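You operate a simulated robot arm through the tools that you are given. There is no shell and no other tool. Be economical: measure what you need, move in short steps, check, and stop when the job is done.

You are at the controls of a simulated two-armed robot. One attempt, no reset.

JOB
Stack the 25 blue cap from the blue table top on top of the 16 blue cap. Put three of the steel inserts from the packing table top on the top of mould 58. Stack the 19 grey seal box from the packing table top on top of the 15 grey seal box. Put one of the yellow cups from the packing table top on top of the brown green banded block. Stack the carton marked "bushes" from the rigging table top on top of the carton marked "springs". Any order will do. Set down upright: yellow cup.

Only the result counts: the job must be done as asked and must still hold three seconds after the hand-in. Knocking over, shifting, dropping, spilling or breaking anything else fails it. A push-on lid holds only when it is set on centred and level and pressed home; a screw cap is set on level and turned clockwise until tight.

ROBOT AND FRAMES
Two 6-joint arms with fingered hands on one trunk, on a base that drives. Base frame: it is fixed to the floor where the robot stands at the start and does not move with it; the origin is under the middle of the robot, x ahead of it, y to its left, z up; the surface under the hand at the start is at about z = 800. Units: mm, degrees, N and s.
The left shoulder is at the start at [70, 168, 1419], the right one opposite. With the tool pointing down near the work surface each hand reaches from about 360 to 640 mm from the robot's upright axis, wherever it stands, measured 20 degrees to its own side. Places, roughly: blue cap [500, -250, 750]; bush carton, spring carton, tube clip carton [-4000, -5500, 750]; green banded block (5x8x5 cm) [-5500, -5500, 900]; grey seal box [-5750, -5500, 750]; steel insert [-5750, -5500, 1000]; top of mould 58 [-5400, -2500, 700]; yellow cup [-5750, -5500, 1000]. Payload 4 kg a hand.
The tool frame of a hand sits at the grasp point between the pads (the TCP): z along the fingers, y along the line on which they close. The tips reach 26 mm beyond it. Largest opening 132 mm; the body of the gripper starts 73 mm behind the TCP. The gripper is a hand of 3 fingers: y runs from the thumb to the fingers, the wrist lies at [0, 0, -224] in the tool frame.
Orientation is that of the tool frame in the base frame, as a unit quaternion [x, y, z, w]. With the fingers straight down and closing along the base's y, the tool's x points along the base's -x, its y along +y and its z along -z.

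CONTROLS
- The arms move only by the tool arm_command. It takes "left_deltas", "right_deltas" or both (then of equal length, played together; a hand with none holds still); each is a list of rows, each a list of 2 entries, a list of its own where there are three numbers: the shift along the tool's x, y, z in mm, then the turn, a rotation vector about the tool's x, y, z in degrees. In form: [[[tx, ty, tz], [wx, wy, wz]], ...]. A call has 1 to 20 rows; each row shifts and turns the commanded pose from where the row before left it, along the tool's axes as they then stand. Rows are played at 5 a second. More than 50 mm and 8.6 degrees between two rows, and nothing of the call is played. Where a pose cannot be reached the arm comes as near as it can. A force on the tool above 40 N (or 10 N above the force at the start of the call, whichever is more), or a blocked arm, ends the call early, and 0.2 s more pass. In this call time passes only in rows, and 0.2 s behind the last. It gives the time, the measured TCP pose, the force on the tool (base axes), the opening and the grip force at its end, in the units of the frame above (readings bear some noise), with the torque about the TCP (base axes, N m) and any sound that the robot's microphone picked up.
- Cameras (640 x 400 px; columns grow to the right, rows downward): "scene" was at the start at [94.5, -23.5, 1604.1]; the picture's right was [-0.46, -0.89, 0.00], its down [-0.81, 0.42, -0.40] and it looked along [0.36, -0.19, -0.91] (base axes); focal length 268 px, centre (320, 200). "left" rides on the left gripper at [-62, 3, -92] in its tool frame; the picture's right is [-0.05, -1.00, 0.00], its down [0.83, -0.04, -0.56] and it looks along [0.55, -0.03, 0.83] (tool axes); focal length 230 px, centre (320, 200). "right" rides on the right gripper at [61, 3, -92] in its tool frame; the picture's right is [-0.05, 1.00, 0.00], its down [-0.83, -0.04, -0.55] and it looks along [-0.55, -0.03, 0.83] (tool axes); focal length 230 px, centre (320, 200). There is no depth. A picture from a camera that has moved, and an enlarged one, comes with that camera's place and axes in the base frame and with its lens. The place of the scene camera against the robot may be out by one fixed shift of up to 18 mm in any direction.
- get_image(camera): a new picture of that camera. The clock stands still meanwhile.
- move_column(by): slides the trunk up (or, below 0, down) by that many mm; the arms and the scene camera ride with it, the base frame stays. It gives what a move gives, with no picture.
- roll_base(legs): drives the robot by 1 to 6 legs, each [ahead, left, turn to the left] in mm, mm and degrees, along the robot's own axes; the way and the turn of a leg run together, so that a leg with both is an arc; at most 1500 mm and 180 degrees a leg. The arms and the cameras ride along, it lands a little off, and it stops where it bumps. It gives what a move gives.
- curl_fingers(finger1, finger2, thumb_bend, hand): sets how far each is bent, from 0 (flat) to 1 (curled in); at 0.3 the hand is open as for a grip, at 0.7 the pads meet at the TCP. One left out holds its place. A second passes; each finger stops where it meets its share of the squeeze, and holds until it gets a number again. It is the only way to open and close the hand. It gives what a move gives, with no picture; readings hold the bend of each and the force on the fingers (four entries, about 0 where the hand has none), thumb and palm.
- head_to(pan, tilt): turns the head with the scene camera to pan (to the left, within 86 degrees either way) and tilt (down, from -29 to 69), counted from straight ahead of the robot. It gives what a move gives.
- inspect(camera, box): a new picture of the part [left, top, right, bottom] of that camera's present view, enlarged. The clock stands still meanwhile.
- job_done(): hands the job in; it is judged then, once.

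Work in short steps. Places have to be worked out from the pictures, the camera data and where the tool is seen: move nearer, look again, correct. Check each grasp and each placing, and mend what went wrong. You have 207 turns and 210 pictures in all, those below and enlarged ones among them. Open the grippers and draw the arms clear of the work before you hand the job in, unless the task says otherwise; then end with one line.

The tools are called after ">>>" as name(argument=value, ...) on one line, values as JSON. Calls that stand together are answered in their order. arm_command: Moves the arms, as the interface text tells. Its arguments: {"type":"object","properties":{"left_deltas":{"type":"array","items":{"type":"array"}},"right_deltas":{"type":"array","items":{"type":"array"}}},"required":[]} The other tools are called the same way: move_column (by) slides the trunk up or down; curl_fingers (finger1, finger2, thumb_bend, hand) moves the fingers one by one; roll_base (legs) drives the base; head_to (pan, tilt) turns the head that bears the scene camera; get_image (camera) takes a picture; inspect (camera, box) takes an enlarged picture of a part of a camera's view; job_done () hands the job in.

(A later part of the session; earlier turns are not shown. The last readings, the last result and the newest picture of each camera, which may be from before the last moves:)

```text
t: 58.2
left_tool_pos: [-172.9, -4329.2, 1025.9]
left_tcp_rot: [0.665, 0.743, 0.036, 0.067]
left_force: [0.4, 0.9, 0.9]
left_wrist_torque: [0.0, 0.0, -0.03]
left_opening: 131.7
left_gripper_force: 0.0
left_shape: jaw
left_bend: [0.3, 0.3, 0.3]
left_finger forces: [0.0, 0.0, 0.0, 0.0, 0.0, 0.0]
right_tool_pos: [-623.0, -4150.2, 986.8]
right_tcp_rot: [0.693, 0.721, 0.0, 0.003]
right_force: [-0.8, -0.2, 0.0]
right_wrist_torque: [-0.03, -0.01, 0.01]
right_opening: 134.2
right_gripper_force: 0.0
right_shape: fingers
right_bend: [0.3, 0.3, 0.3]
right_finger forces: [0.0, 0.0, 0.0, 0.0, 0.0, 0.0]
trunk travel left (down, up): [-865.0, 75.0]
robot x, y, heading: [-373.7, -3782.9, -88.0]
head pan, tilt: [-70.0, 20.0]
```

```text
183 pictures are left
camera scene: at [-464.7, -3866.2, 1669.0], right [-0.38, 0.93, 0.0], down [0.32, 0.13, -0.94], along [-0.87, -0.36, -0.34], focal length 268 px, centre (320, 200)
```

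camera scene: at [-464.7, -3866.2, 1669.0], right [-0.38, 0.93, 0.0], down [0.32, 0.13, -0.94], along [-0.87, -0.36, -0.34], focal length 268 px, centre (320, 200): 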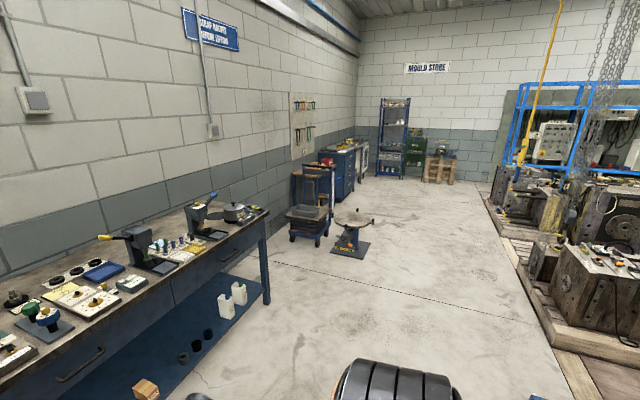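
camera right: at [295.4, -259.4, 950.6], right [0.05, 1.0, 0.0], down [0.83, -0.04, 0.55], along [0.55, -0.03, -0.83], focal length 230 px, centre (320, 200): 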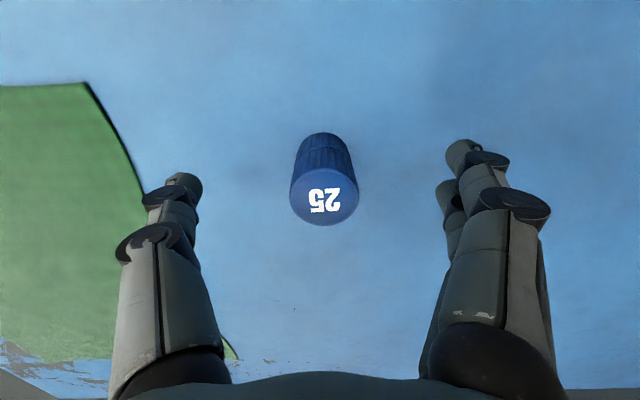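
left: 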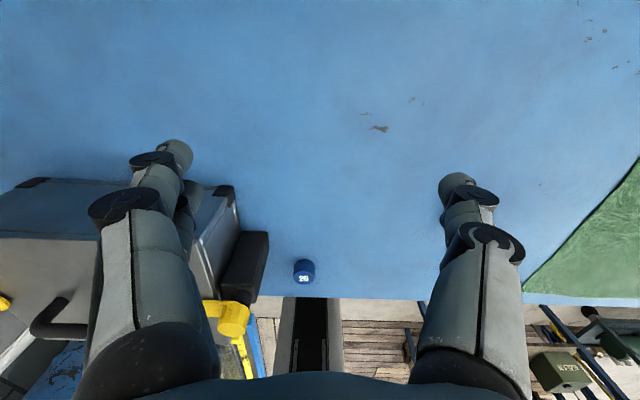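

Open lane along y≈-3800 between tables and moulds; a stand sits at about (-3400,-4450). I turn to face -x and drive along the lane.

>>> roll_base(legs=[[0, 0, -92], [0, 130, 0], [1300, 0, 0]])

>>> head_to(pan=20, tilt=25)

>>> get_image(camera="scene")

```text
t: 69.5
left_tool_pos: [-2203.8, -4162.5, 1026.4]
left_tcp_rot: [0.995, 0.06, -0.02, 0.073]
left_force: [0.3, 0.7, 0.5]
left_wrist_torque: [0.02, 0.0, -0.01]
left_opening: 131.7
left_gripper_force: 0.1
left_shape: jaw
left_bend: [0.3, 0.3, 0.3]
left_finger forces: [0.0, 0.0, 0.0, 0.1, 0.0, 0.1]
right_tool_pos: [-2030.0, -3710.3, 986.5]
right_tcp_rot: [1.0, 0.025, -0.002, 0.001]
right_force: [0.1, -0.4, 0.0]
right_wrist_torque: [0.03, -0.02, 0.0]
right_opening: 134.2
right_gripper_force: 0.0
right_shape: fingers
right_bend: [0.3, 0.3, 0.3]
right_finger forces: [0.0, 0.0, 0.0, 0.0, 0.0, 0.1]
trunk travel left (down, up): [-865.0, 75.0]
robot x, y, heading: [-1665.0, -3962.8, -176.9]
head pan, tilt: [-70.0, 20.0]
```

```text
t: 71.1
left_tool_pos: [-2204.2, -4162.7, 1024.4]
left_tcp_rot: [0.995, 0.06, -0.021, 0.073]
left_force: [-0.6, -0.1, 1.0]
left_wrist_torque: [-0.01, -0.02, 0.05]
left_opening: 131.8
left_gripper_force: 0.1
left_shape: jaw
left_bend: [0.3, 0.3, 0.3]
left_finger forces: [0.0, 0.1, 0.0, 0.0, 0.0, 0.1]
right_tool_pos: [-2029.1, -3710.1, 986.3]
right_tcp_rot: [1.0, 0.025, -0.003, 0.0]
right_force: [-0.5, 0.8, -0.4]
right_wrist_torque: [-0.02, -0.03, 0.0]
right_opening: 134.0
right_gripper_force: 0.0
right_shape: fingers
right_bend: [0.3, 0.3, 0.3]
right_finger forces: [0.0, 0.1, 0.1, 0.1, 0.1, 0.0]
trunk travel left (down, up): [-865.0, 75.0]
robot x, y, heading: [-1663.1, -3956.9, -177.1]
head pan, tilt: [20.0, 25.0]
```

```text
182 pictures are left
camera scene: at [-1805.2, -3991.7, 1660.9], right [-0.39, 0.92, 0.0], down [0.39, 0.16, -0.91], along [-0.84, -0.35, -0.42], focal length 268 px, centre (320, 200)
```

scene: 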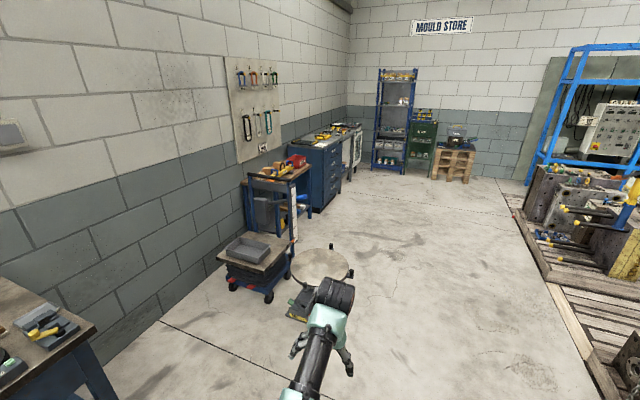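

The lane is clear at y≈-3750. I straighten the heading and drive to x≈-4000.

>>> roll_base(legs=[[0, 0, -3], [1150, -200, 0], [1150, 0, 0]])

>>> head_to(pan=75, tilt=25)

>>> get_image(camera="scene")

>>> head_to(pan=0, tilt=25)

>>> get_image(camera="scene")

```text
t: 83.1
left_tool_pos: [-4551.6, -3975.4, 1025.3]
left_tcp_rot: [0.996, 0.041, -0.022, 0.072]
left_force: [-0.3, -0.7, -0.2]
left_wrist_torque: [0.01, -0.01, -0.02]
left_opening: 132.0
left_gripper_force: 0.0
left_shape: jaw
left_bend: [0.3, 0.3, 0.3]
left_finger forces: [0.0, 0.0, 0.0, 0.0, 0.0, 0.0]
right_tool_pos: [-4358.1, -3532.2, 987.9]
right_tcp_rot: [1.0, 0.005, -0.002, 0.0]
right_force: [-1.4, 0.5, 0.0]
right_wrist_torque: [-0.02, -0.01, 0.01]
right_opening: 134.0
right_gripper_force: 0.1
right_shape: fingers
right_bend: [0.3, 0.3, 0.3]
right_finger forces: [0.0, 0.0, 0.1, 0.0, 0.1, 0.0]
trunk travel left (down, up): [-865.0, 75.0]
robot x, y, heading: [-4000.3, -3795.4, -179.5]
head pan, tilt: [20.0, 25.0]
```

```text
t: 84.3
left_tool_pos: [-4550.4, -3975.6, 1025.0]
left_tcp_rot: [0.996, 0.04, -0.022, 0.073]
left_force: [0.6, -0.1, -1.0]
left_wrist_torque: [-0.01, 0.01, 0.01]
left_opening: 132.0
left_gripper_force: 0.1
left_shape: jaw
left_bend: [0.3, 0.3, 0.3]
left_finger forces: [0.0, 0.0, 0.1, 0.1, 0.1, 0.0]
right_tool_pos: [-4358.5, -3531.4, 985.9]
right_tcp_rot: [1.0, 0.004, -0.003, 0.001]
right_force: [-0.6, -0.2, 0.3]
right_wrist_torque: [0.0, 0.01, -0.01]
right_opening: 134.0
right_gripper_force: 0.2
right_shape: fingers
right_bend: [0.3, 0.3, 0.3]
right_finger forces: [0.0, 0.0, 0.0, 0.1, 0.0, 0.0]
trunk travel left (down, up): [-865.0, 75.0]
robot x, y, heading: [-4005.1, -3795.8, -179.8]
head pan, tilt: [75.0, 25.0]
```

```text
181 pictures are left
camera scene: at [-4083.4, -3878.9, 1660.9], right [-0.97, 0.25, 0.0], down [0.11, 0.41, -0.91], along [-0.23, -0.88, -0.42], focal length 268 px, centre (320, 200)
```

scene: 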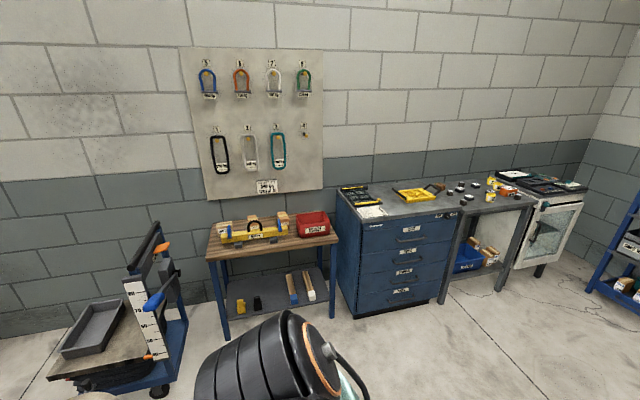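

```text
t: 85.8
left_tool_pos: [-4552.3, -3975.3, 1024.9]
left_tcp_rot: [0.996, 0.04, -0.022, 0.072]
left_force: [-0.2, 0.8, 0.6]
left_wrist_torque: [0.01, -0.01, 0.02]
left_opening: 131.8
left_gripper_force: 0.1
left_shape: jaw
left_bend: [0.3, 0.3, 0.3]
left_finger forces: [0.0, 0.1, 0.0, 0.0, 0.1, 0.0]
right_tool_pos: [-4358.8, -3531.5, 987.5]
right_tcp_rot: [1.0, 0.004, -0.003, 0.001]
right_force: [-0.1, 0.3, 0.3]
right_wrist_torque: [-0.01, 0.01, 0.0]
right_opening: 134.1
right_gripper_force: 0.1
right_shape: fingers
right_bend: [0.3, 0.3, 0.3]
right_finger forces: [0.0, 0.1, 0.0, 0.1, 0.1, 0.0]
trunk travel left (down, up): [-865.0, 75.0]
robot x, y, heading: [-4001.9, -3797.3, -179.3]
head pan, tilt: [0.0, 25.0]
```

```text
180 pictures are left
camera scene: at [-4152.5, -3790.7, 1660.9], right [-0.01, 1.0, 0.0], down [0.42, 0.0, -0.91], along [-0.91, -0.01, -0.42], focal length 268 px, centre (320, 200)
```

scene: 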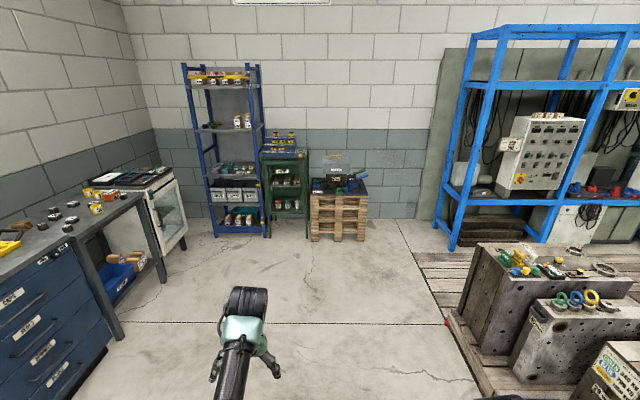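

I inspect the rigging and packing tables closer.

>>> head_to(pan=85, tilt=25)

>>> inspect(camera="scene", box=[230, 180, 410, 300])

>>> inspect(camera="scene", box=[380, 150, 640, 320])

```text
t: 87.4
left_tool_pos: [-4551.5, -3977.0, 1025.4]
left_tcp_rot: [0.996, 0.04, -0.022, 0.072]
left_force: [0.3, -0.1, -0.3]
left_wrist_torque: [0.01, -0.02, 0.03]
left_opening: 131.7
left_gripper_force: 0.2
left_shape: jaw
left_bend: [0.3, 0.3, 0.3]
left_finger forces: [0.0, 0.0, 0.1, 0.1, 0.0, 0.0]
right_tool_pos: [-4359.1, -3532.1, 986.4]
right_tcp_rot: [1.0, 0.005, -0.002, 0.0]
right_force: [-0.8, 0.0, -0.3]
right_wrist_torque: [-0.03, -0.01, -0.05]
right_opening: 133.9
right_gripper_force: 0.0
right_shape: fingers
right_bend: [0.3, 0.3, 0.3]
right_finger forces: [0.0, 0.0, 0.1, 0.0, 0.0, 0.0]
trunk travel left (down, up): [-865.0, 75.0]
robot x, y, heading: [-4003.1, -3795.3, -179.4]
head pan, tilt: [85.0, 25.0]
```

```text
3.33 times, centred on (320, 240) of scene
camera zoom: at [-4067.6, -3881.5, 1660.9], right [-1.0, 0.08, 0.0], down [0.03, 0.42, -0.91], along [-0.07, -0.9, -0.42], focal length 894 px, centre (320, 67)
```

zoom: 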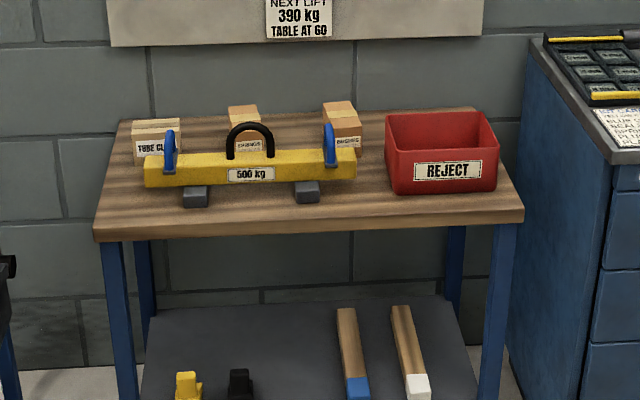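

```text
2.35 times, centred on (510, 235) of scene
camera zoom: at [-4067.6, -3881.5, 1660.9], right [-1.0, 0.08, 0.0], down [0.03, 0.42, -0.91], along [-0.07, -0.9, -0.42], focal length 631 px, centre (-127, 118)
```

zoom: 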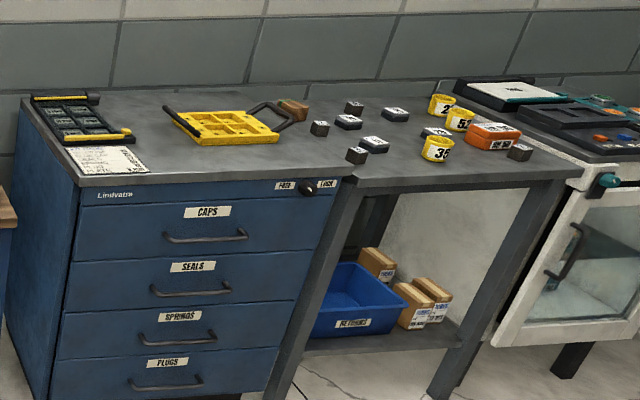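

Cartons stand behind the yellow beam around y≈-5400. I turn to face the table and approach partly.

>>> roll_base(legs=[[0, 0, 89.5], [900, 0, 0]])

>>> head_to(pan=0, tilt=50)

>>> get_image(camera="scene")

```text
t: 96.1
left_tool_pos: [-3840.4, -5293.2, 1025.1]
left_tcp_rot: [0.681, 0.728, 0.035, 0.067]
left_force: [-0.1, -0.4, 0.6]
left_wrist_torque: [-0.01, 0.01, 0.02]
left_opening: 131.9
left_gripper_force: 0.0
left_shape: jaw
left_bend: [0.3, 0.3, 0.3]
left_finger forces: [0.1, 0.0, 0.0, 0.1, 0.0, 0.0]
right_tool_pos: [-4281.9, -5094.9, 985.9]
right_tcp_rot: [0.708, 0.706, -0.001, 0.002]
right_force: [0.0, 0.0, 0.3]
right_wrist_torque: [-0.02, -0.04, 0.0]
right_opening: 134.2
right_gripper_force: 0.0
right_shape: fingers
right_bend: [0.3, 0.3, 0.3]
right_finger forces: [0.0, 0.0, 0.1, 0.0, 0.0, 0.0]
trunk travel left (down, up): [-865.0, 75.0]
robot x, y, heading: [-4015.3, -4743.4, -90.2]
head pan, tilt: [85.0, 25.0]
```

```text
t: 97.7
left_tool_pos: [-3839.3, -5294.3, 1026.3]
left_tcp_rot: [0.682, 0.728, 0.035, 0.068]
left_force: [0.0, 0.3, -0.4]
left_wrist_torque: [0.03, 0.01, 0.01]
left_opening: 131.7
left_gripper_force: 0.1
left_shape: jaw
left_bend: [0.3, 0.3, 0.3]
left_finger forces: [0.0, 0.0, 0.0, 0.0, 0.1, 0.0]
right_tool_pos: [-4281.6, -5095.6, 987.2]
right_tcp_rot: [0.708, 0.706, -0.001, 0.002]
right_force: [0.2, 0.3, 0.1]
right_wrist_torque: [0.01, 0.0, -0.01]
right_opening: 134.2
right_gripper_force: 0.1
right_shape: fingers
right_bend: [0.3, 0.3, 0.3]
right_finger forces: [0.0, 0.0, 0.0, 0.0, 0.0, 0.0]
trunk travel left (down, up): [-865.0, 75.0]
robot x, y, heading: [-4017.4, -4738.1, -90.1]
head pan, tilt: [0.0, 50.0]
```

```text
177 pictures are left
camera scene: at [-4024.0, -4864.6, 1623.4], right [-1.0, 0.0, 0.0], down [0.0, 0.77, -0.64], along [0.0, -0.64, -0.77], focal length 268 px, centre (320, 200)
```

scene: 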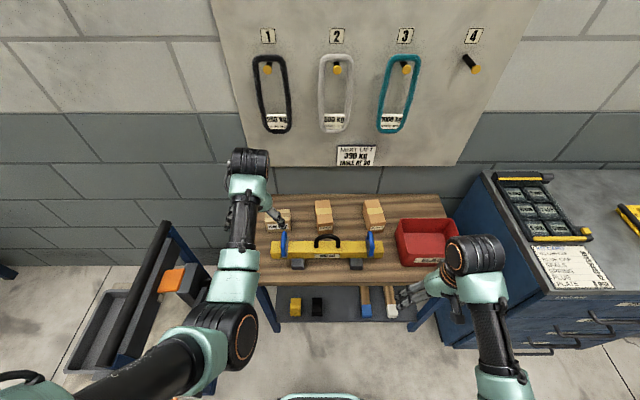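

>>> inspect(camera="scene", box=[250, 185, 410, 285])

```text
4.00 times, centred on (330, 235) of scene
camera zoom: at [-4024.0, -4864.6, 1623.4], right [-1.0, 0.0, 0.0], down [0.0, 0.77, -0.64], along [0.0, -0.64, -0.77], focal length 1072 px, centre (280, 60)
```

zoom: 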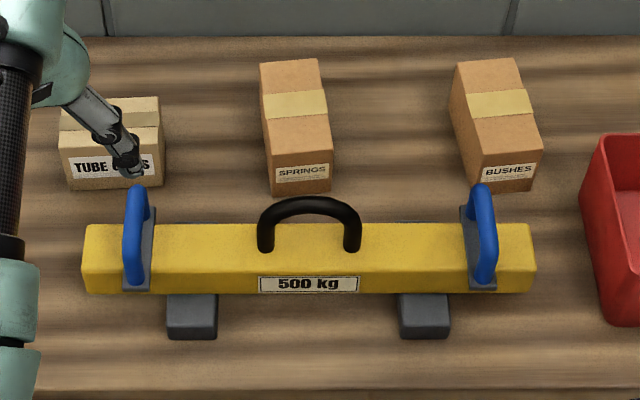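

"Bushes" is at about (-4234,-5488), "springs" at (-4040,-5487), both ~60×120×45, yawed ~6°. I move the base closer and to the left for better reach, then swing the right hand over the bushes carton.

>>> roll_base(legs=[[205, 45, 0]])

>>> arm_command(right_deltas=[[[-45, 0, 0], [0, 0, 0]], [[-45, 0, 0], [0, 0, 0]], [[-45, 0, 0], [0, 0, 0]], [[-40, 0, 0], [0, 0, 0]]])

>>> get_image(camera="right")

>>> get_image(camera="scene")

```text
t: 99.3
left_tool_pos: [-3796.4, -5497.7, 1027.2]
left_tcp_rot: [0.681, 0.728, 0.034, 0.069]
left_force: [1.0, -0.5, 0.1]
left_wrist_torque: [-0.01, 0.02, 0.0]
left_opening: 132.0
left_gripper_force: 0.1
left_shape: jaw
left_bend: [0.3, 0.3, 0.3]
left_finger forces: [0.0, 0.1, 0.0, 0.0, 0.1, 0.1]
right_tool_pos: [-4240.6, -5298.1, 985.2]
right_tcp_rot: [0.71, 0.705, -0.001, 0.003]
right_force: [0.4, -0.7, 0.1]
right_wrist_torque: [-0.04, 0.04, -0.02]
right_opening: 134.1
right_gripper_force: 0.0
right_shape: fingers
right_bend: [0.3, 0.3, 0.3]
right_finger forces: [0.0, 0.0, 0.0, 0.1, 0.0, 0.1]
trunk travel left (down, up): [-865.0, 75.0]
robot x, y, heading: [-3971.4, -4943.8, -90.4]
head pan, tilt: [0.0, 50.0]
```

```text
t: 100.3
left_tool_pos: [-3797.5, -5501.0, 1025.0]
left_tcp_rot: [0.682, 0.727, 0.035, 0.067]
left_force: [0.1, -0.4, -0.2]
left_wrist_torque: [0.02, -0.02, -0.04]
left_opening: 132.0
left_gripper_force: 0.1
left_shape: jaw
left_bend: [0.3, 0.3, 0.3]
left_finger forces: [0.0, 0.0, 0.0, 0.0, 0.1, 0.0]
right_tool_pos: [-4241.5, -5475.8, 985.2]
right_tcp_rot: [0.709, 0.705, 0.0, 0.001]
right_force: [0.0, 0.1, 0.3]
right_wrist_torque: [0.01, 0.04, 0.01]
right_opening: 134.2
right_gripper_force: 0.2
right_shape: fingers
right_bend: [0.3, 0.3, 0.3]
right_finger forces: [0.1, 0.0, 0.1, 0.1, 0.0, 0.0]
trunk travel left (down, up): [-865.0, 75.0]
robot x, y, heading: [-3971.6, -4949.0, -90.2]
head pan, tilt: [0.0, 50.0]
```

```text
175 pictures are left
camera right: at [-4239.2, -5415.1, 1077.7], right [1.0, -0.06, 0.0], down [-0.05, -0.83, 0.56], along [-0.03, -0.56, -0.83], focal length 230 px, centre (320, 200)
```

right: 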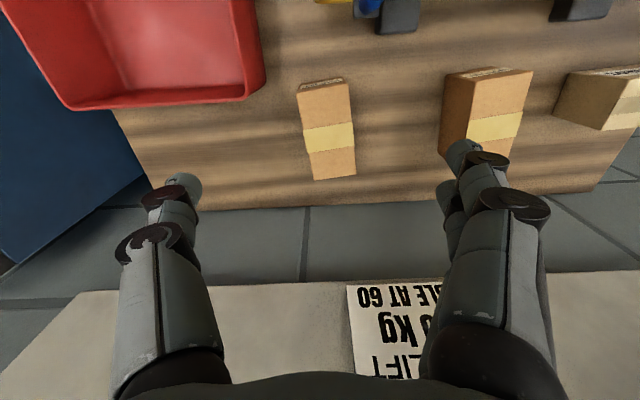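

```text
174 pictures are left
camera scene: at [-3980.6, -5072.0, 1623.2], right [-1.0, 0.01, 0.0], down [0.0, 0.77, -0.64], along [0.0, -0.64, -0.77], focal length 268 px, centre (320, 200)
```

scene: 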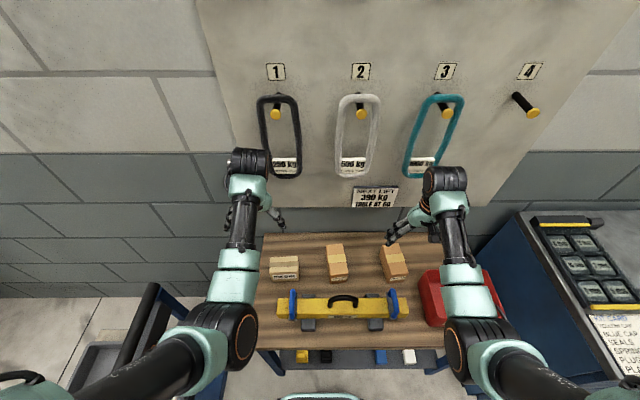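

From the wrist view bushes centre is about (-4233,-5508), yaw ~5°. I shift, turn and lower to z≈900, pre-closing the fingers a bit.

>>> arm_command(right_deltas=[[[-32, 8, 0], [0, 0, -5.4]], [[0, 0, 45], [0, 0, 0]], [[0, 0, 40], [0, 0, 0]], [[0, 0, 0], [0, 0, 0]]])

>>> curl_fingers(hand="right", finger1=0.42, finger2=0.42, thumb_bend=0.42)

>>> get_image(camera="right")

```text
t: 101.3
left_tool_pos: [-3797.3, -5500.3, 1023.5]
left_tcp_rot: [0.682, 0.727, 0.034, 0.067]
left_force: [0.9, 0.8, -0.3]
left_wrist_torque: [-0.01, -0.02, -0.02]
left_opening: 131.8
left_gripper_force: 0.0
left_shape: jaw
left_bend: [0.3, 0.3, 0.3]
left_finger forces: [0.0, 0.0, 0.1, 0.0, 0.0, 0.1]
right_tool_pos: [-4231.5, -5510.4, 902.1]
right_tcp_rot: [0.675, 0.738, -0.001, 0.002]
right_force: [0.3, 1.2, -0.1]
right_wrist_torque: [0.04, -0.01, -0.01]
right_opening: 134.3
right_gripper_force: 0.1
right_shape: fingers
right_bend: [0.3, 0.3, 0.3]
right_finger forces: [0.0, 0.1, 0.0, 0.0, 0.0, 0.0]
trunk travel left (down, up): [-865.0, 75.0]
robot x, y, heading: [-3975.3, -4945.8, -90.4]
head pan, tilt: [0.0, 50.0]
```

```text
t: 102.3
left_tool_pos: [-3797.1, -5497.8, 1024.6]
left_tcp_rot: [0.682, 0.728, 0.035, 0.067]
left_force: [0.1, -0.5, 0.7]
left_wrist_torque: [0.04, 0.01, -0.03]
left_opening: 131.9
left_gripper_force: 0.0
left_shape: jaw
left_bend: [0.3, 0.3, 0.3]
left_finger forces: [0.0, 0.0, 0.0, 0.0, 0.0, 0.0]
right_tool_pos: [-4231.3, -5508.2, 903.6]
right_tcp_rot: [0.675, 0.738, -0.001, 0.002]
right_force: [0.5, 0.4, 0.0]
right_wrist_torque: [0.04, 0.01, 0.02]
right_opening: 95.6
right_gripper_force: 0.1
right_shape: fingers
right_bend: [0.42, 0.42, 0.42]
right_finger forces: [0.1, 0.0, 0.1, 0.0, 0.0, 0.0]
trunk travel left (down, up): [-865.0, 75.0]
robot x, y, heading: [-3967.3, -4944.9, -90.2]
head pan, tilt: [0.0, 50.0]
```

```text
173 pictures are left
camera right: at [-4233.8, -5447.4, 995.4], right [1.0, 0.04, 0.0], down [0.03, -0.83, 0.56], along [0.02, -0.56, -0.83], focal length 230 px, centre (320, 200)
```

right: 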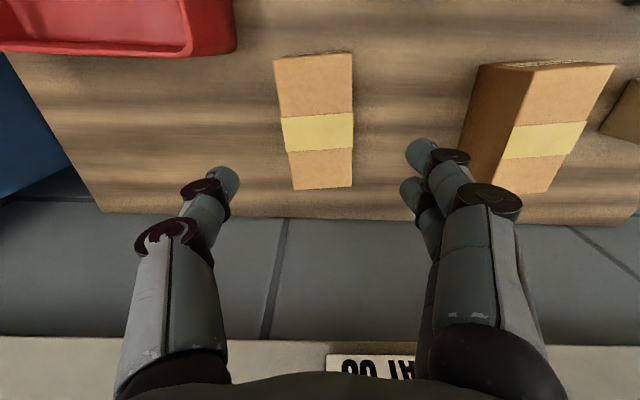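

Aligned within a couple of mm. I descend to TCP z≈788 and close.

>>> arm_command(right_deltas=[[[0, -2, 45], [0, 0, -1]], [[0, 0, 40], [0, 0, 0]], [[0, 0, 20], [0, 0, 0]], [[0, 0, 9], [0, 0, 0]]])

>>> curl_fingers(hand="right", finger1=0.7, finger2=0.7, thumb_bend=0.7)

>>> get_image(camera="right")

```text
t: 103.3
left_tool_pos: [-3798.3, -5499.2, 1024.6]
left_tcp_rot: [0.681, 0.728, 0.035, 0.067]
left_force: [0.1, 0.2, 0.4]
left_wrist_torque: [-0.02, 0.02, 0.01]
left_opening: 132.2
left_gripper_force: 0.1
left_shape: jaw
left_bend: [0.3, 0.3, 0.3]
left_finger forces: [0.1, 0.1, 0.0, 0.0, 0.0, 0.1]
right_tool_pos: [-4235.6, -5506.7, 789.9]
right_tcp_rot: [0.669, 0.744, -0.002, 0.002]
right_force: [0.6, 0.0, -1.2]
right_wrist_torque: [-0.01, -0.02, -0.04]
right_opening: 95.6
right_gripper_force: 0.0
right_shape: fingers
right_bend: [0.42, 0.42, 0.42]
right_finger forces: [0.0, 0.1, 0.1, 0.0, 0.0, 0.0]
right hand out of reach, approached as far as the arm can: row 4
trunk travel left (down, up): [-865.0, 75.0]
robot x, y, heading: [-3972.6, -4946.6, -90.2]
head pan, tilt: [0.0, 50.0]
```

```text
t: 104.3
left_tool_pos: [-3798.2, -5499.9, 1024.2]
left_tcp_rot: [0.682, 0.728, 0.035, 0.067]
left_force: [-0.4, -0.7, 0.0]
left_wrist_torque: [0.04, -0.01, 0.0]
left_opening: 131.9
left_gripper_force: 0.0
left_shape: jaw
left_bend: [0.3, 0.3, 0.3]
left_finger forces: [0.1, 0.0, 0.1, 0.0, 0.0, 0.0]
right_tool_pos: [-4235.3, -5506.9, 789.2]
right_tcp_rot: [0.669, 0.743, -0.001, 0.001]
right_force: [0.7, 0.3, -0.5]
right_wrist_torque: [-0.02, -0.05, -0.01]
right_opening: 56.9
right_gripper_force: 22.2
right_shape: fingers
right_bend: [0.54, 0.54, 0.59]
right_finger forces: [11.2, 11.3, 0.0, 0.0, 22.2, 0.0]
trunk travel left (down, up): [-865.0, 75.0]
robot x, y, heading: [-3973.2, -4949.5, -90.7]
head pan, tilt: [0.0, 50.0]
```

```text
172 pictures are left
camera right: at [-4239.0, -5445.6, 881.9], right [1.0, 0.05, 0.0], down [0.04, -0.83, 0.56], along [0.03, -0.56, -0.83], focal length 230 px, centre (320, 200)
```

right: 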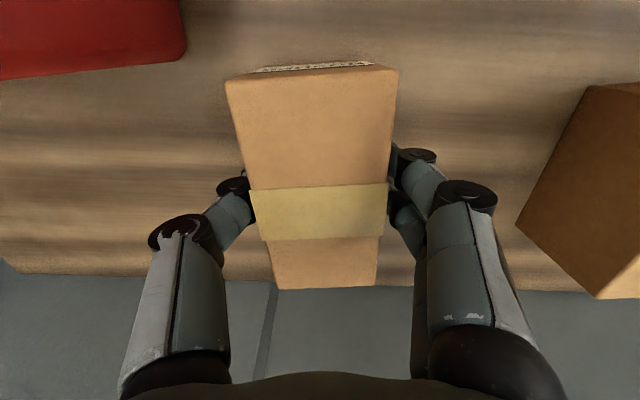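

Gripped (57 mm). I lift 95 mm and move toward the springs carton, then look.

>>> arm_command(right_deltas=[[[0, 0, -45], [0, 0, 0]], [[0, 0, -50], [0, 0, 0]], [[-3, 33, 0], [0, 0, 0]], [[-3, 33, 0], [0, 0, 0]], [[-4, 34, 0], [0, 0, 0]], [[0, 0, 0], [0, 0, 0]]])

>>> get_image(camera="right")

>>> inspect(camera="scene", box=[250, 210, 450, 335])

```text
t: 105.7
left_tool_pos: [-3797.9, -5500.7, 1024.5]
left_tcp_rot: [0.682, 0.727, 0.036, 0.067]
left_force: [1.5, -0.2, -1.0]
left_wrist_torque: [0.0, -0.02, -0.02]
left_opening: 131.7
left_gripper_force: 0.0
left_shape: jaw
left_bend: [0.3, 0.3, 0.3]
left_finger forces: [0.0, 0.0, 0.1, 0.0, 0.0, 0.1]
right_tool_pos: [-4136.0, -5503.3, 885.6]
right_tcp_rot: [0.669, 0.743, -0.001, 0.002]
right_force: [0.0, 0.7, -3.3]
right_wrist_torque: [0.02, 0.0, 0.0]
right_opening: 57.1
right_gripper_force: 22.3
right_shape: fingers
right_bend: [0.54, 0.53, 0.6]
right_finger forces: [11.2, 10.9, 0.0, 0.1, 22.1, 0.0]
trunk travel left (down, up): [-865.0, 75.0]
robot x, y, heading: [-3971.0, -4947.7, -90.6]
head pan, tilt: [0.0, 50.0]
```

```text
171 pictures are left
camera right: at [-4139.5, -5442.1, 978.4], right [1.0, 0.05, 0.0], down [0.04, -0.83, 0.56], along [0.03, -0.56, -0.83], focal length 230 px, centre (320, 200)
```

right: 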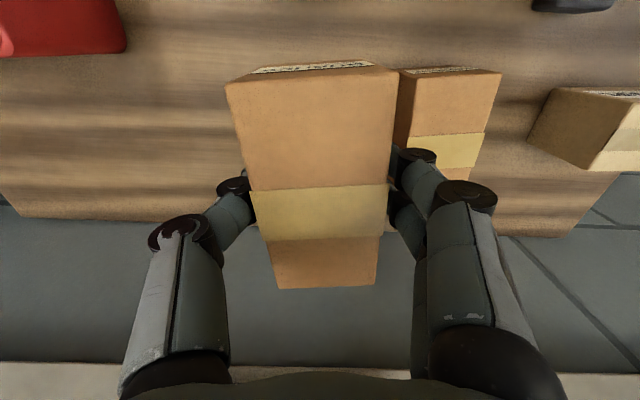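

```text
3.20 times, centred on (350, 272) of scene
camera zoom: at [-3981.7, -5071.4, 1623.3], right [-1.0, 0.01, 0.0], down [0.01, 0.77, -0.64], along [0.0, -0.64, -0.77], focal length 858 px, centre (224, -32)
```

zoom: 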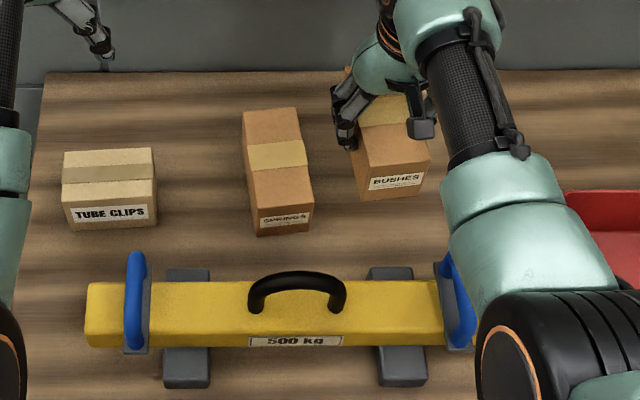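

Springs near-edge centre is ~(+99,-4) from the held carton's. I move there and check.

>>> arm_command(right_deltas=[[[-7.2, 49, 0], [0, 0, 0]], [[-7.2, 49, 0], [0, 0, 0]], [[0, 0, 25], [0, 0, 0]], [[0, 0, 0], [0, 0, 0]]])

>>> get_image(camera="right")

>>> inspect(camera="scene", box=[270, 210, 390, 300])

```text
t: 106.7
left_tool_pos: [-3797.9, -5498.3, 1025.9]
left_tcp_rot: [0.682, 0.728, 0.035, 0.068]
left_force: [-0.5, 0.0, -0.4]
left_wrist_torque: [-0.01, 0.02, -0.01]
left_opening: 131.7
left_gripper_force: 0.2
left_shape: jaw
left_bend: [0.3, 0.3, 0.3]
left_finger forces: [0.0, 0.1, 0.0, 0.1, 0.0, 0.0]
right_tool_pos: [-4034.8, -5513.7, 862.0]
right_tcp_rot: [0.669, 0.743, -0.005, 0.004]
right_force: [-5.1, 0.2, 14.3]
right_wrist_torque: [-0.01, 0.14, -0.02]
right_opening: 56.7
right_gripper_force: 21.9
right_shape: fingers
right_bend: [0.55, 0.55, 0.6]
right_finger forces: [9.6, 9.5, 0.0, 0.0, 25.1, 0.0]
trunk travel left (down, up): [-865.0, 75.0]
robot x, y, heading: [-3970.5, -4945.6, -90.5]
head pan, tilt: [0.0, 50.0]
```

```text
169 pictures are left
camera right: at [-4038.2, -5450.5, 955.2], right [1.0, 0.05, 0.0], down [0.04, -0.82, 0.57], along [0.03, -0.56, -0.82], focal length 230 px, centre (320, 200)
```

right: 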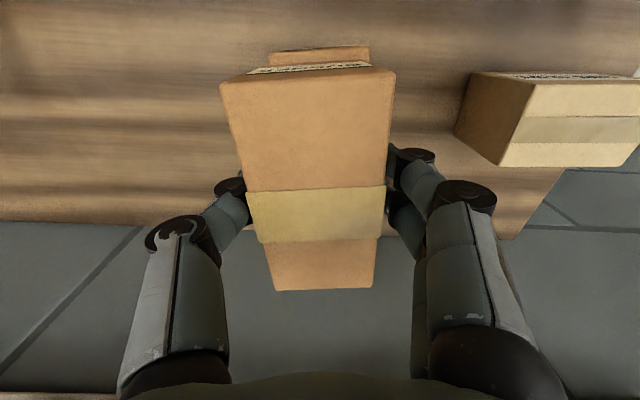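

```text
4.44 times, centred on (330, 255) of scene
camera zoom: at [-3980.8, -5068.4, 1623.8], right [-1.0, 0.01, 0.0], down [0.0, 0.77, -0.64], along [0.0, -0.64, -0.77], focal length 1191 px, centre (276, -44)
```

zoom: 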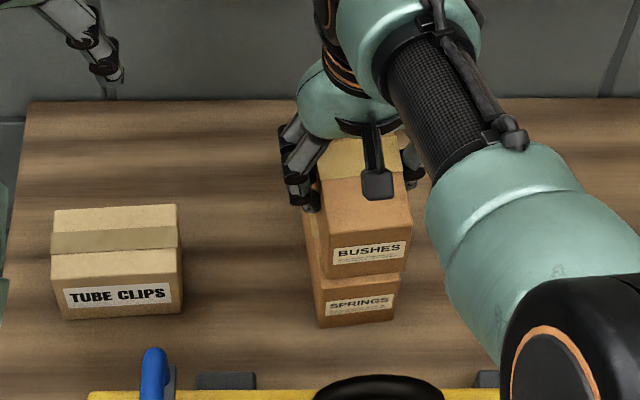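

The carton already touches (height is ~72 mm); it's ~4 mm to -x and 7 mm behind. I lift slightly, shift and look.

>>> arm_command(right_deltas=[[[0, 0, -8], [0, 0, 0]], [[6.5, 5, 0], [0, 0, 0]], [[0, 0, 0], [0, 0, 0]]])

>>> get_image(camera="right")

>>> inspect(camera="scene", box=[290, 220, 370, 290])

```text
t: 107.7
left_tool_pos: [-3797.4, -5500.1, 1024.0]
left_tcp_rot: [0.682, 0.728, 0.034, 0.067]
left_force: [0.2, 1.0, 0.2]
left_wrist_torque: [-0.02, 0.0, 0.01]
left_opening: 131.8
left_gripper_force: 0.2
left_shape: jaw
left_bend: [0.3, 0.3, 0.3]
left_finger forces: [0.0, 0.1, 0.0, 0.0, 0.0, 0.0]
right_tool_pos: [-4054.3, -5520.7, 876.0]
right_tcp_rot: [0.676, 0.737, -0.02, 0.002]
right_force: [0.1, -0.4, -2.1]
right_wrist_torque: [0.0, -0.03, 0.01]
right_opening: 57.1
right_gripper_force: 20.9
right_shape: fingers
right_bend: [0.54, 0.54, 0.6]
right_finger forces: [10.5, 10.4, 0.0, 0.0, 20.8, 0.0]
trunk travel left (down, up): [-865.0, 75.0]
robot x, y, heading: [-3971.2, -4945.9, -90.4]
head pan, tilt: [0.0, 50.0]
stopped in row 3 (right hand): the arm was blocked; the commanded pose is now the measured one
```

```text
167 pictures are left
camera right: at [-4054.6, -5456.7, 968.1], right [1.0, 0.03, -0.03], down [0.04, -0.81, 0.58], along [0.0, -0.58, -0.81], focal length 230 px, centre (320, 200)
```

right: 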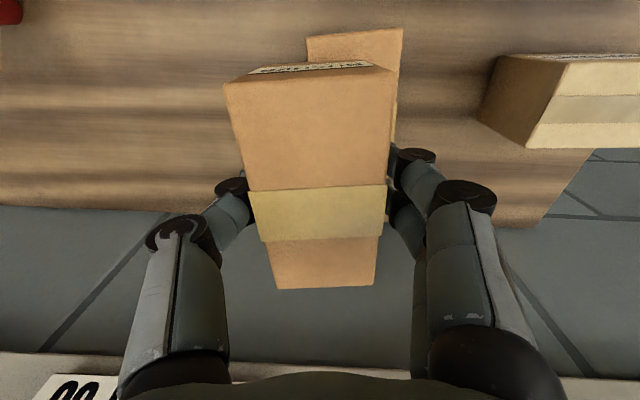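

```text
5.71 times, centred on (330, 255) of scene
camera zoom: at [-3981.0, -5071.4, 1623.3], right [-1.0, 0.01, 0.0], down [0.0, 0.77, -0.64], along [0.0, -0.64, -0.77], focal length 1532 px, centre (263, -114)
```

zoom: 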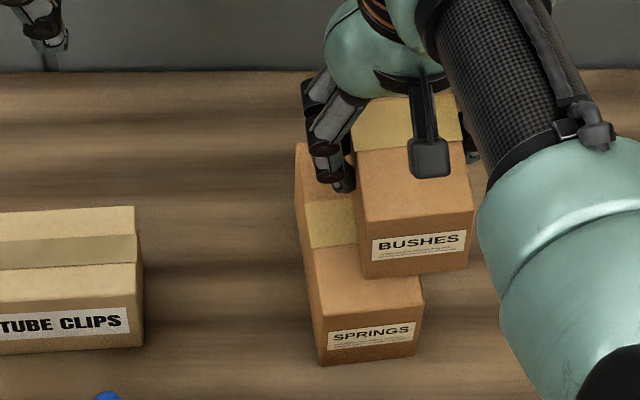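

The arm hit a limit there and twisted a little. I lift clear, straighten, and shift the base left so springs lies in the right hand's sector.

>>> arm_command(right_deltas=[[[0, -20, -30], [0, 0, 0]], [[0, -40, -10], [-1.5, 1.7, -1]], [[0, -30, 0], [0, 0, 0]], [[0, 0, 0], [0, 0, 0]]])

>>> roll_base(legs=[[0, 110, 0]])

>>> get_image(camera="right")

```text
t: 108.7
left_tool_pos: [-3798.0, -5499.1, 1026.4]
left_tcp_rot: [0.681, 0.728, 0.035, 0.068]
left_force: [0.6, 0.2, -0.1]
left_wrist_torque: [-0.01, -0.02, 0.04]
left_opening: 132.1
left_gripper_force: 0.0
left_shape: jaw
left_bend: [0.3, 0.3, 0.3]
left_finger forces: [0.0, 0.1, 0.1, 0.1, 0.0, 0.0]
right_tool_pos: [-4136.1, -5529.1, 918.8]
right_tcp_rot: [0.668, 0.744, 0.001, -0.002]
right_force: [-0.4, 0.5, -3.8]
right_wrist_torque: [-0.01, 0.01, -0.02]
right_opening: 57.0
right_gripper_force: 20.9
right_shape: fingers
right_bend: [0.54, 0.54, 0.6]
right_finger forces: [10.5, 10.4, 0.0, 0.0, 20.8, 0.0]
trunk travel left (down, up): [-865.0, 75.0]
robot x, y, heading: [-3972.2, -4948.1, -90.3]
head pan, tilt: [0.0, 50.0]
```

```text
t: 109.9
left_tool_pos: [-3692.5, -5500.0, 1026.4]
left_tcp_rot: [0.682, 0.727, 0.036, 0.069]
left_force: [-0.2, 0.2, 0.1]
left_wrist_torque: [-0.01, -0.04, -0.01]
left_opening: 131.9
left_gripper_force: 0.1
left_shape: jaw
left_bend: [0.3, 0.3, 0.3]
left_finger forces: [0.1, 0.1, 0.0, 0.0, 0.1, 0.1]
right_tool_pos: [-4033.5, -5528.5, 917.7]
right_tcp_rot: [0.667, 0.745, 0.001, 0.0]
right_force: [0.4, -1.2, -3.8]
right_wrist_torque: [0.0, -0.03, -0.01]
right_opening: 57.3
right_gripper_force: 20.9
right_shape: fingers
right_bend: [0.54, 0.54, 0.6]
right_finger forces: [10.5, 10.3, 0.0, 0.0, 21.0, 0.1]
trunk travel left (down, up): [-865.0, 75.0]
robot x, y, heading: [-3867.6, -4949.8, -90.4]
head pan, tilt: [0.0, 50.0]
```

```text
165 pictures are left
camera right: at [-4037.2, -5468.6, 1010.5], right [1.0, 0.06, 0.0], down [0.05, -0.83, 0.55], along [0.03, -0.55, -0.83], focal length 230 px, centre (320, 200)
```

right: 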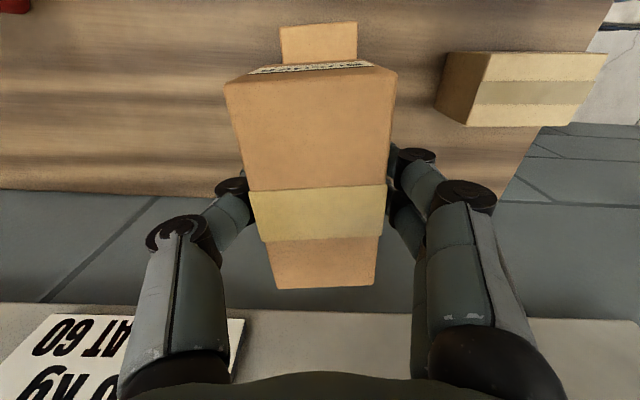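

Held carton needs (+1,+23). I shift and lower to ~10 mm above.

>>> arm_command(right_deltas=[[[22.8, 3.4, 0], [0, 0, 0]], [[0, 0, 30], [0, 0, 0]], [[0, 0, 14], [0, 0, 0]], [[0, 0, 0], [0, 0, 0]]])

>>> get_image(camera="right")

>>> inspect(camera="scene", box=[320, 220, 420, 300])

```text
t: 110.9
left_tool_pos: [-3689.8, -5499.4, 1026.4]
left_tcp_rot: [0.681, 0.728, 0.035, 0.069]
left_force: [-0.3, 0.9, -0.7]
left_wrist_torque: [0.0, 0.02, -0.01]
left_opening: 132.0
left_gripper_force: 0.1
left_shape: jaw
left_bend: [0.3, 0.3, 0.3]
left_finger forces: [0.0, 0.0, 0.0, 0.1, 0.1, 0.0]
right_tool_pos: [-4032.1, -5505.3, 874.9]
right_tcp_rot: [0.667, 0.745, 0.0, -0.001]
right_force: [-0.4, 0.1, -2.9]
right_wrist_torque: [0.01, -0.02, 0.01]
right_opening: 57.0
right_gripper_force: 20.7
right_shape: fingers
right_bend: [0.54, 0.54, 0.6]
right_finger forces: [10.6, 10.3, 0.0, 0.0, 20.9, 0.0]
trunk travel left (down, up): [-865.0, 75.0]
robot x, y, heading: [-3869.0, -4947.2, -90.2]
head pan, tilt: [0.0, 50.0]
```

```text
164 pictures are left
camera right: at [-4035.2, -5444.0, 968.3], right [1.0, 0.06, 0.0], down [0.05, -0.83, 0.55], along [0.03, -0.55, -0.83], focal length 230 px, centre (320, 200)
```

right: 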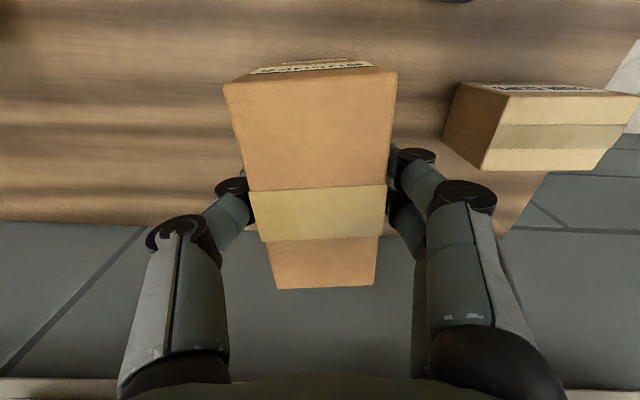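

```text
5.00 times, centred on (370, 260) of scene
camera zoom: at [-3874.9, -5070.4, 1623.4], right [-1.0, 0.01, 0.0], down [0.0, 0.77, -0.64], along [0.0, -0.64, -0.77], focal length 1340 px, centre (70, -100)
```

zoom: 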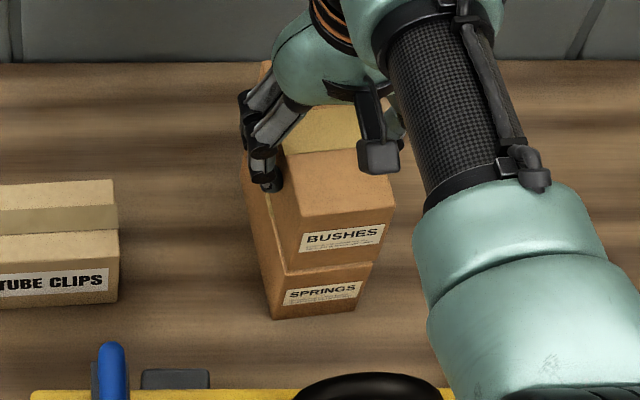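

Nearly flush. I lower to contact.

>>> arm_command(right_deltas=[[[0, 0, 8], [0, 0, 0]], [[0, 0, 3], [0, 0, 0]], [[0, 0, 1.5], [0, 0, 0]], [[0, 0, 0], [0, 0, 0]]])

>>> inspect(camera="right", box=[200, 20, 420, 160])

>>> inspect(camera="scene", box=[320, 220, 420, 300])

```text
t: 111.9
left_tool_pos: [-3692.9, -5499.0, 1026.3]
left_tcp_rot: [0.683, 0.727, 0.034, 0.068]
left_force: [-0.8, -0.3, -0.4]
left_wrist_torque: [-0.03, -0.01, -0.03]
left_opening: 131.9
left_gripper_force: 0.1
left_shape: jaw
left_bend: [0.3, 0.3, 0.3]
left_finger forces: [0.0, 0.0, 0.0, 0.1, 0.1, 0.1]
right_tool_pos: [-4030.6, -5504.8, 861.8]
right_tcp_rot: [0.668, 0.744, 0.0, 0.001]
right_force: [-0.7, -0.2, 5.9]
right_wrist_torque: [-0.02, -0.14, 0.0]
right_opening: 57.4
right_gripper_force: 21.6
right_shape: fingers
right_bend: [0.54, 0.54, 0.6]
right_finger forces: [10.4, 10.4, 0.0, 0.0, 21.5, 0.0]
trunk travel left (down, up): [-865.0, 75.0]
robot x, y, heading: [-3866.4, -4948.4, -90.3]
head pan, tilt: [0.0, 50.0]
```

```text
2.86 times, centred on (310, 90) of right
camera zoom: at [-4033.4, -5444.8, 956.5], right [1.0, 0.06, 0.0], down [0.05, -0.83, 0.56], along [0.03, -0.55, -0.83], focal length 657 px, centre (349, 514)
```

zoom: 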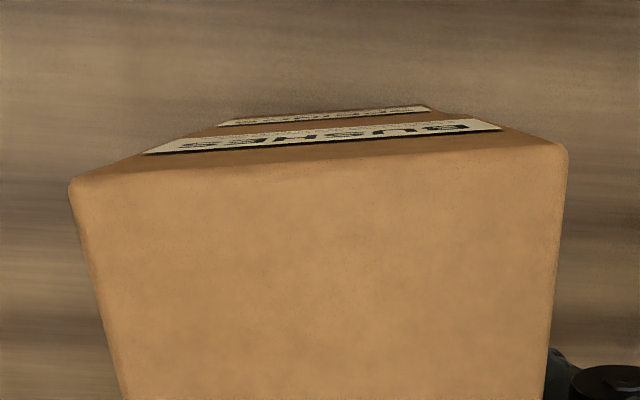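

```text
5.00 times, centred on (370, 260) of scene
camera zoom: at [-3873.9, -5069.8, 1623.6], right [-1.0, 0.01, 0.0], down [0.0, 0.77, -0.64], along [0.0, -0.64, -0.77], focal length 1340 px, centre (70, -100)
```

zoom: 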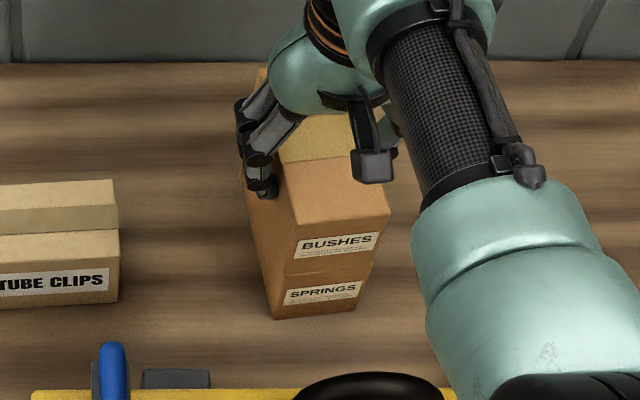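

Well aligned and in contact. I open the hand and lift straight up.

>>> curl_fingers(hand="right", finger1=0.35, finger2=0.35, thumb_bend=0.35)

>>> arm_command(right_deltas=[[[0, 0, -30], [0, 0, 0]], [[0, 0, -45], [0, 0, 0]], [[0, 0, -45], [0, 0, 0]], [[0, 0, -30], [0, 0, 0]]])

>>> get_image(camera="right")

>>> get_image(camera="scene")

```text
t: 112.9
left_tool_pos: [-3690.0, -5499.9, 1025.0]
left_tcp_rot: [0.682, 0.727, 0.035, 0.068]
left_force: [0.1, 0.4, 0.3]
left_wrist_torque: [0.02, 0.02, 0.02]
left_opening: 132.1
left_gripper_force: 0.1
left_shape: jaw
left_bend: [0.3, 0.3, 0.3]
left_finger forces: [0.0, 0.0, 0.0, 0.1, 0.0, 0.1]
right_tool_pos: [-4029.0, -5505.0, 862.3]
right_tcp_rot: [0.667, 0.745, 0.001, -0.001]
right_force: [0.1, 0.1, 0.2]
right_wrist_torque: [0.01, 0.03, 0.02]
right_opening: 117.9
right_gripper_force: 0.0
right_shape: fingers
right_bend: [0.35, 0.35, 0.35]
right_finger forces: [0.0, 0.0, 0.1, 0.0, 0.0, 0.0]
trunk travel left (down, up): [-865.0, 75.0]
robot x, y, heading: [-3865.9, -4948.4, -90.1]
head pan, tilt: [0.0, 50.0]
```

```text
t: 113.9
left_tool_pos: [-3690.1, -5499.9, 1024.3]
left_tcp_rot: [0.682, 0.728, 0.035, 0.067]
left_force: [0.7, 0.1, 0.1]
left_wrist_torque: [0.0, 0.0, -0.02]
left_opening: 131.9
left_gripper_force: 0.0
left_shape: jaw
left_bend: [0.3, 0.3, 0.3]
left_finger forces: [0.1, 0.0, 0.0, 0.0, 0.0, 0.0]
right_tool_pos: [-4030.5, -5505.1, 1014.1]
right_tcp_rot: [0.668, 0.744, 0.001, -0.001]
right_force: [0.2, -0.5, 1.1]
right_wrist_torque: [0.0, -0.01, 0.04]
right_opening: 118.0
right_gripper_force: 0.1
right_shape: fingers
right_bend: [0.35, 0.35, 0.35]
right_finger forces: [0.0, 0.0, 0.1, 0.1, 0.0, 0.0]
trunk travel left (down, up): [-865.0, 75.0]
robot x, y, heading: [-3863.0, -4948.1, -90.1]
head pan, tilt: [0.0, 50.0]
```

```text
160 pictures are left
camera right: at [-4033.9, -5444.8, 1107.1], right [1.0, 0.06, 0.0], down [0.05, -0.83, 0.55], along [0.03, -0.55, -0.83], focal length 230 px, centre (320, 200)
```

right: 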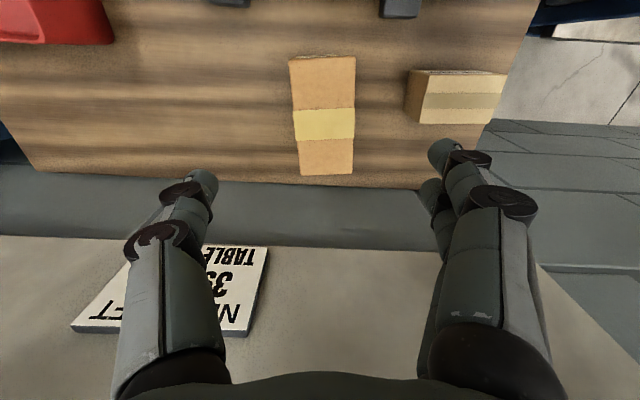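

```text
159 pictures are left
camera scene: at [-3873.9, -5070.7, 1623.4], right [-1.0, 0.01, 0.0], down [0.0, 0.77, -0.64], along [0.0, -0.64, -0.77], focal length 268 px, centre (320, 200)
```

scene: 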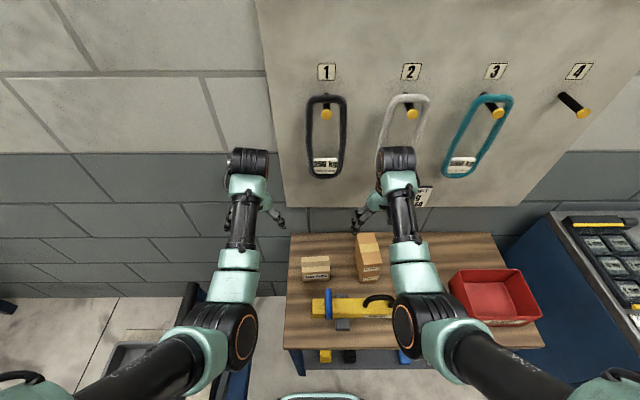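

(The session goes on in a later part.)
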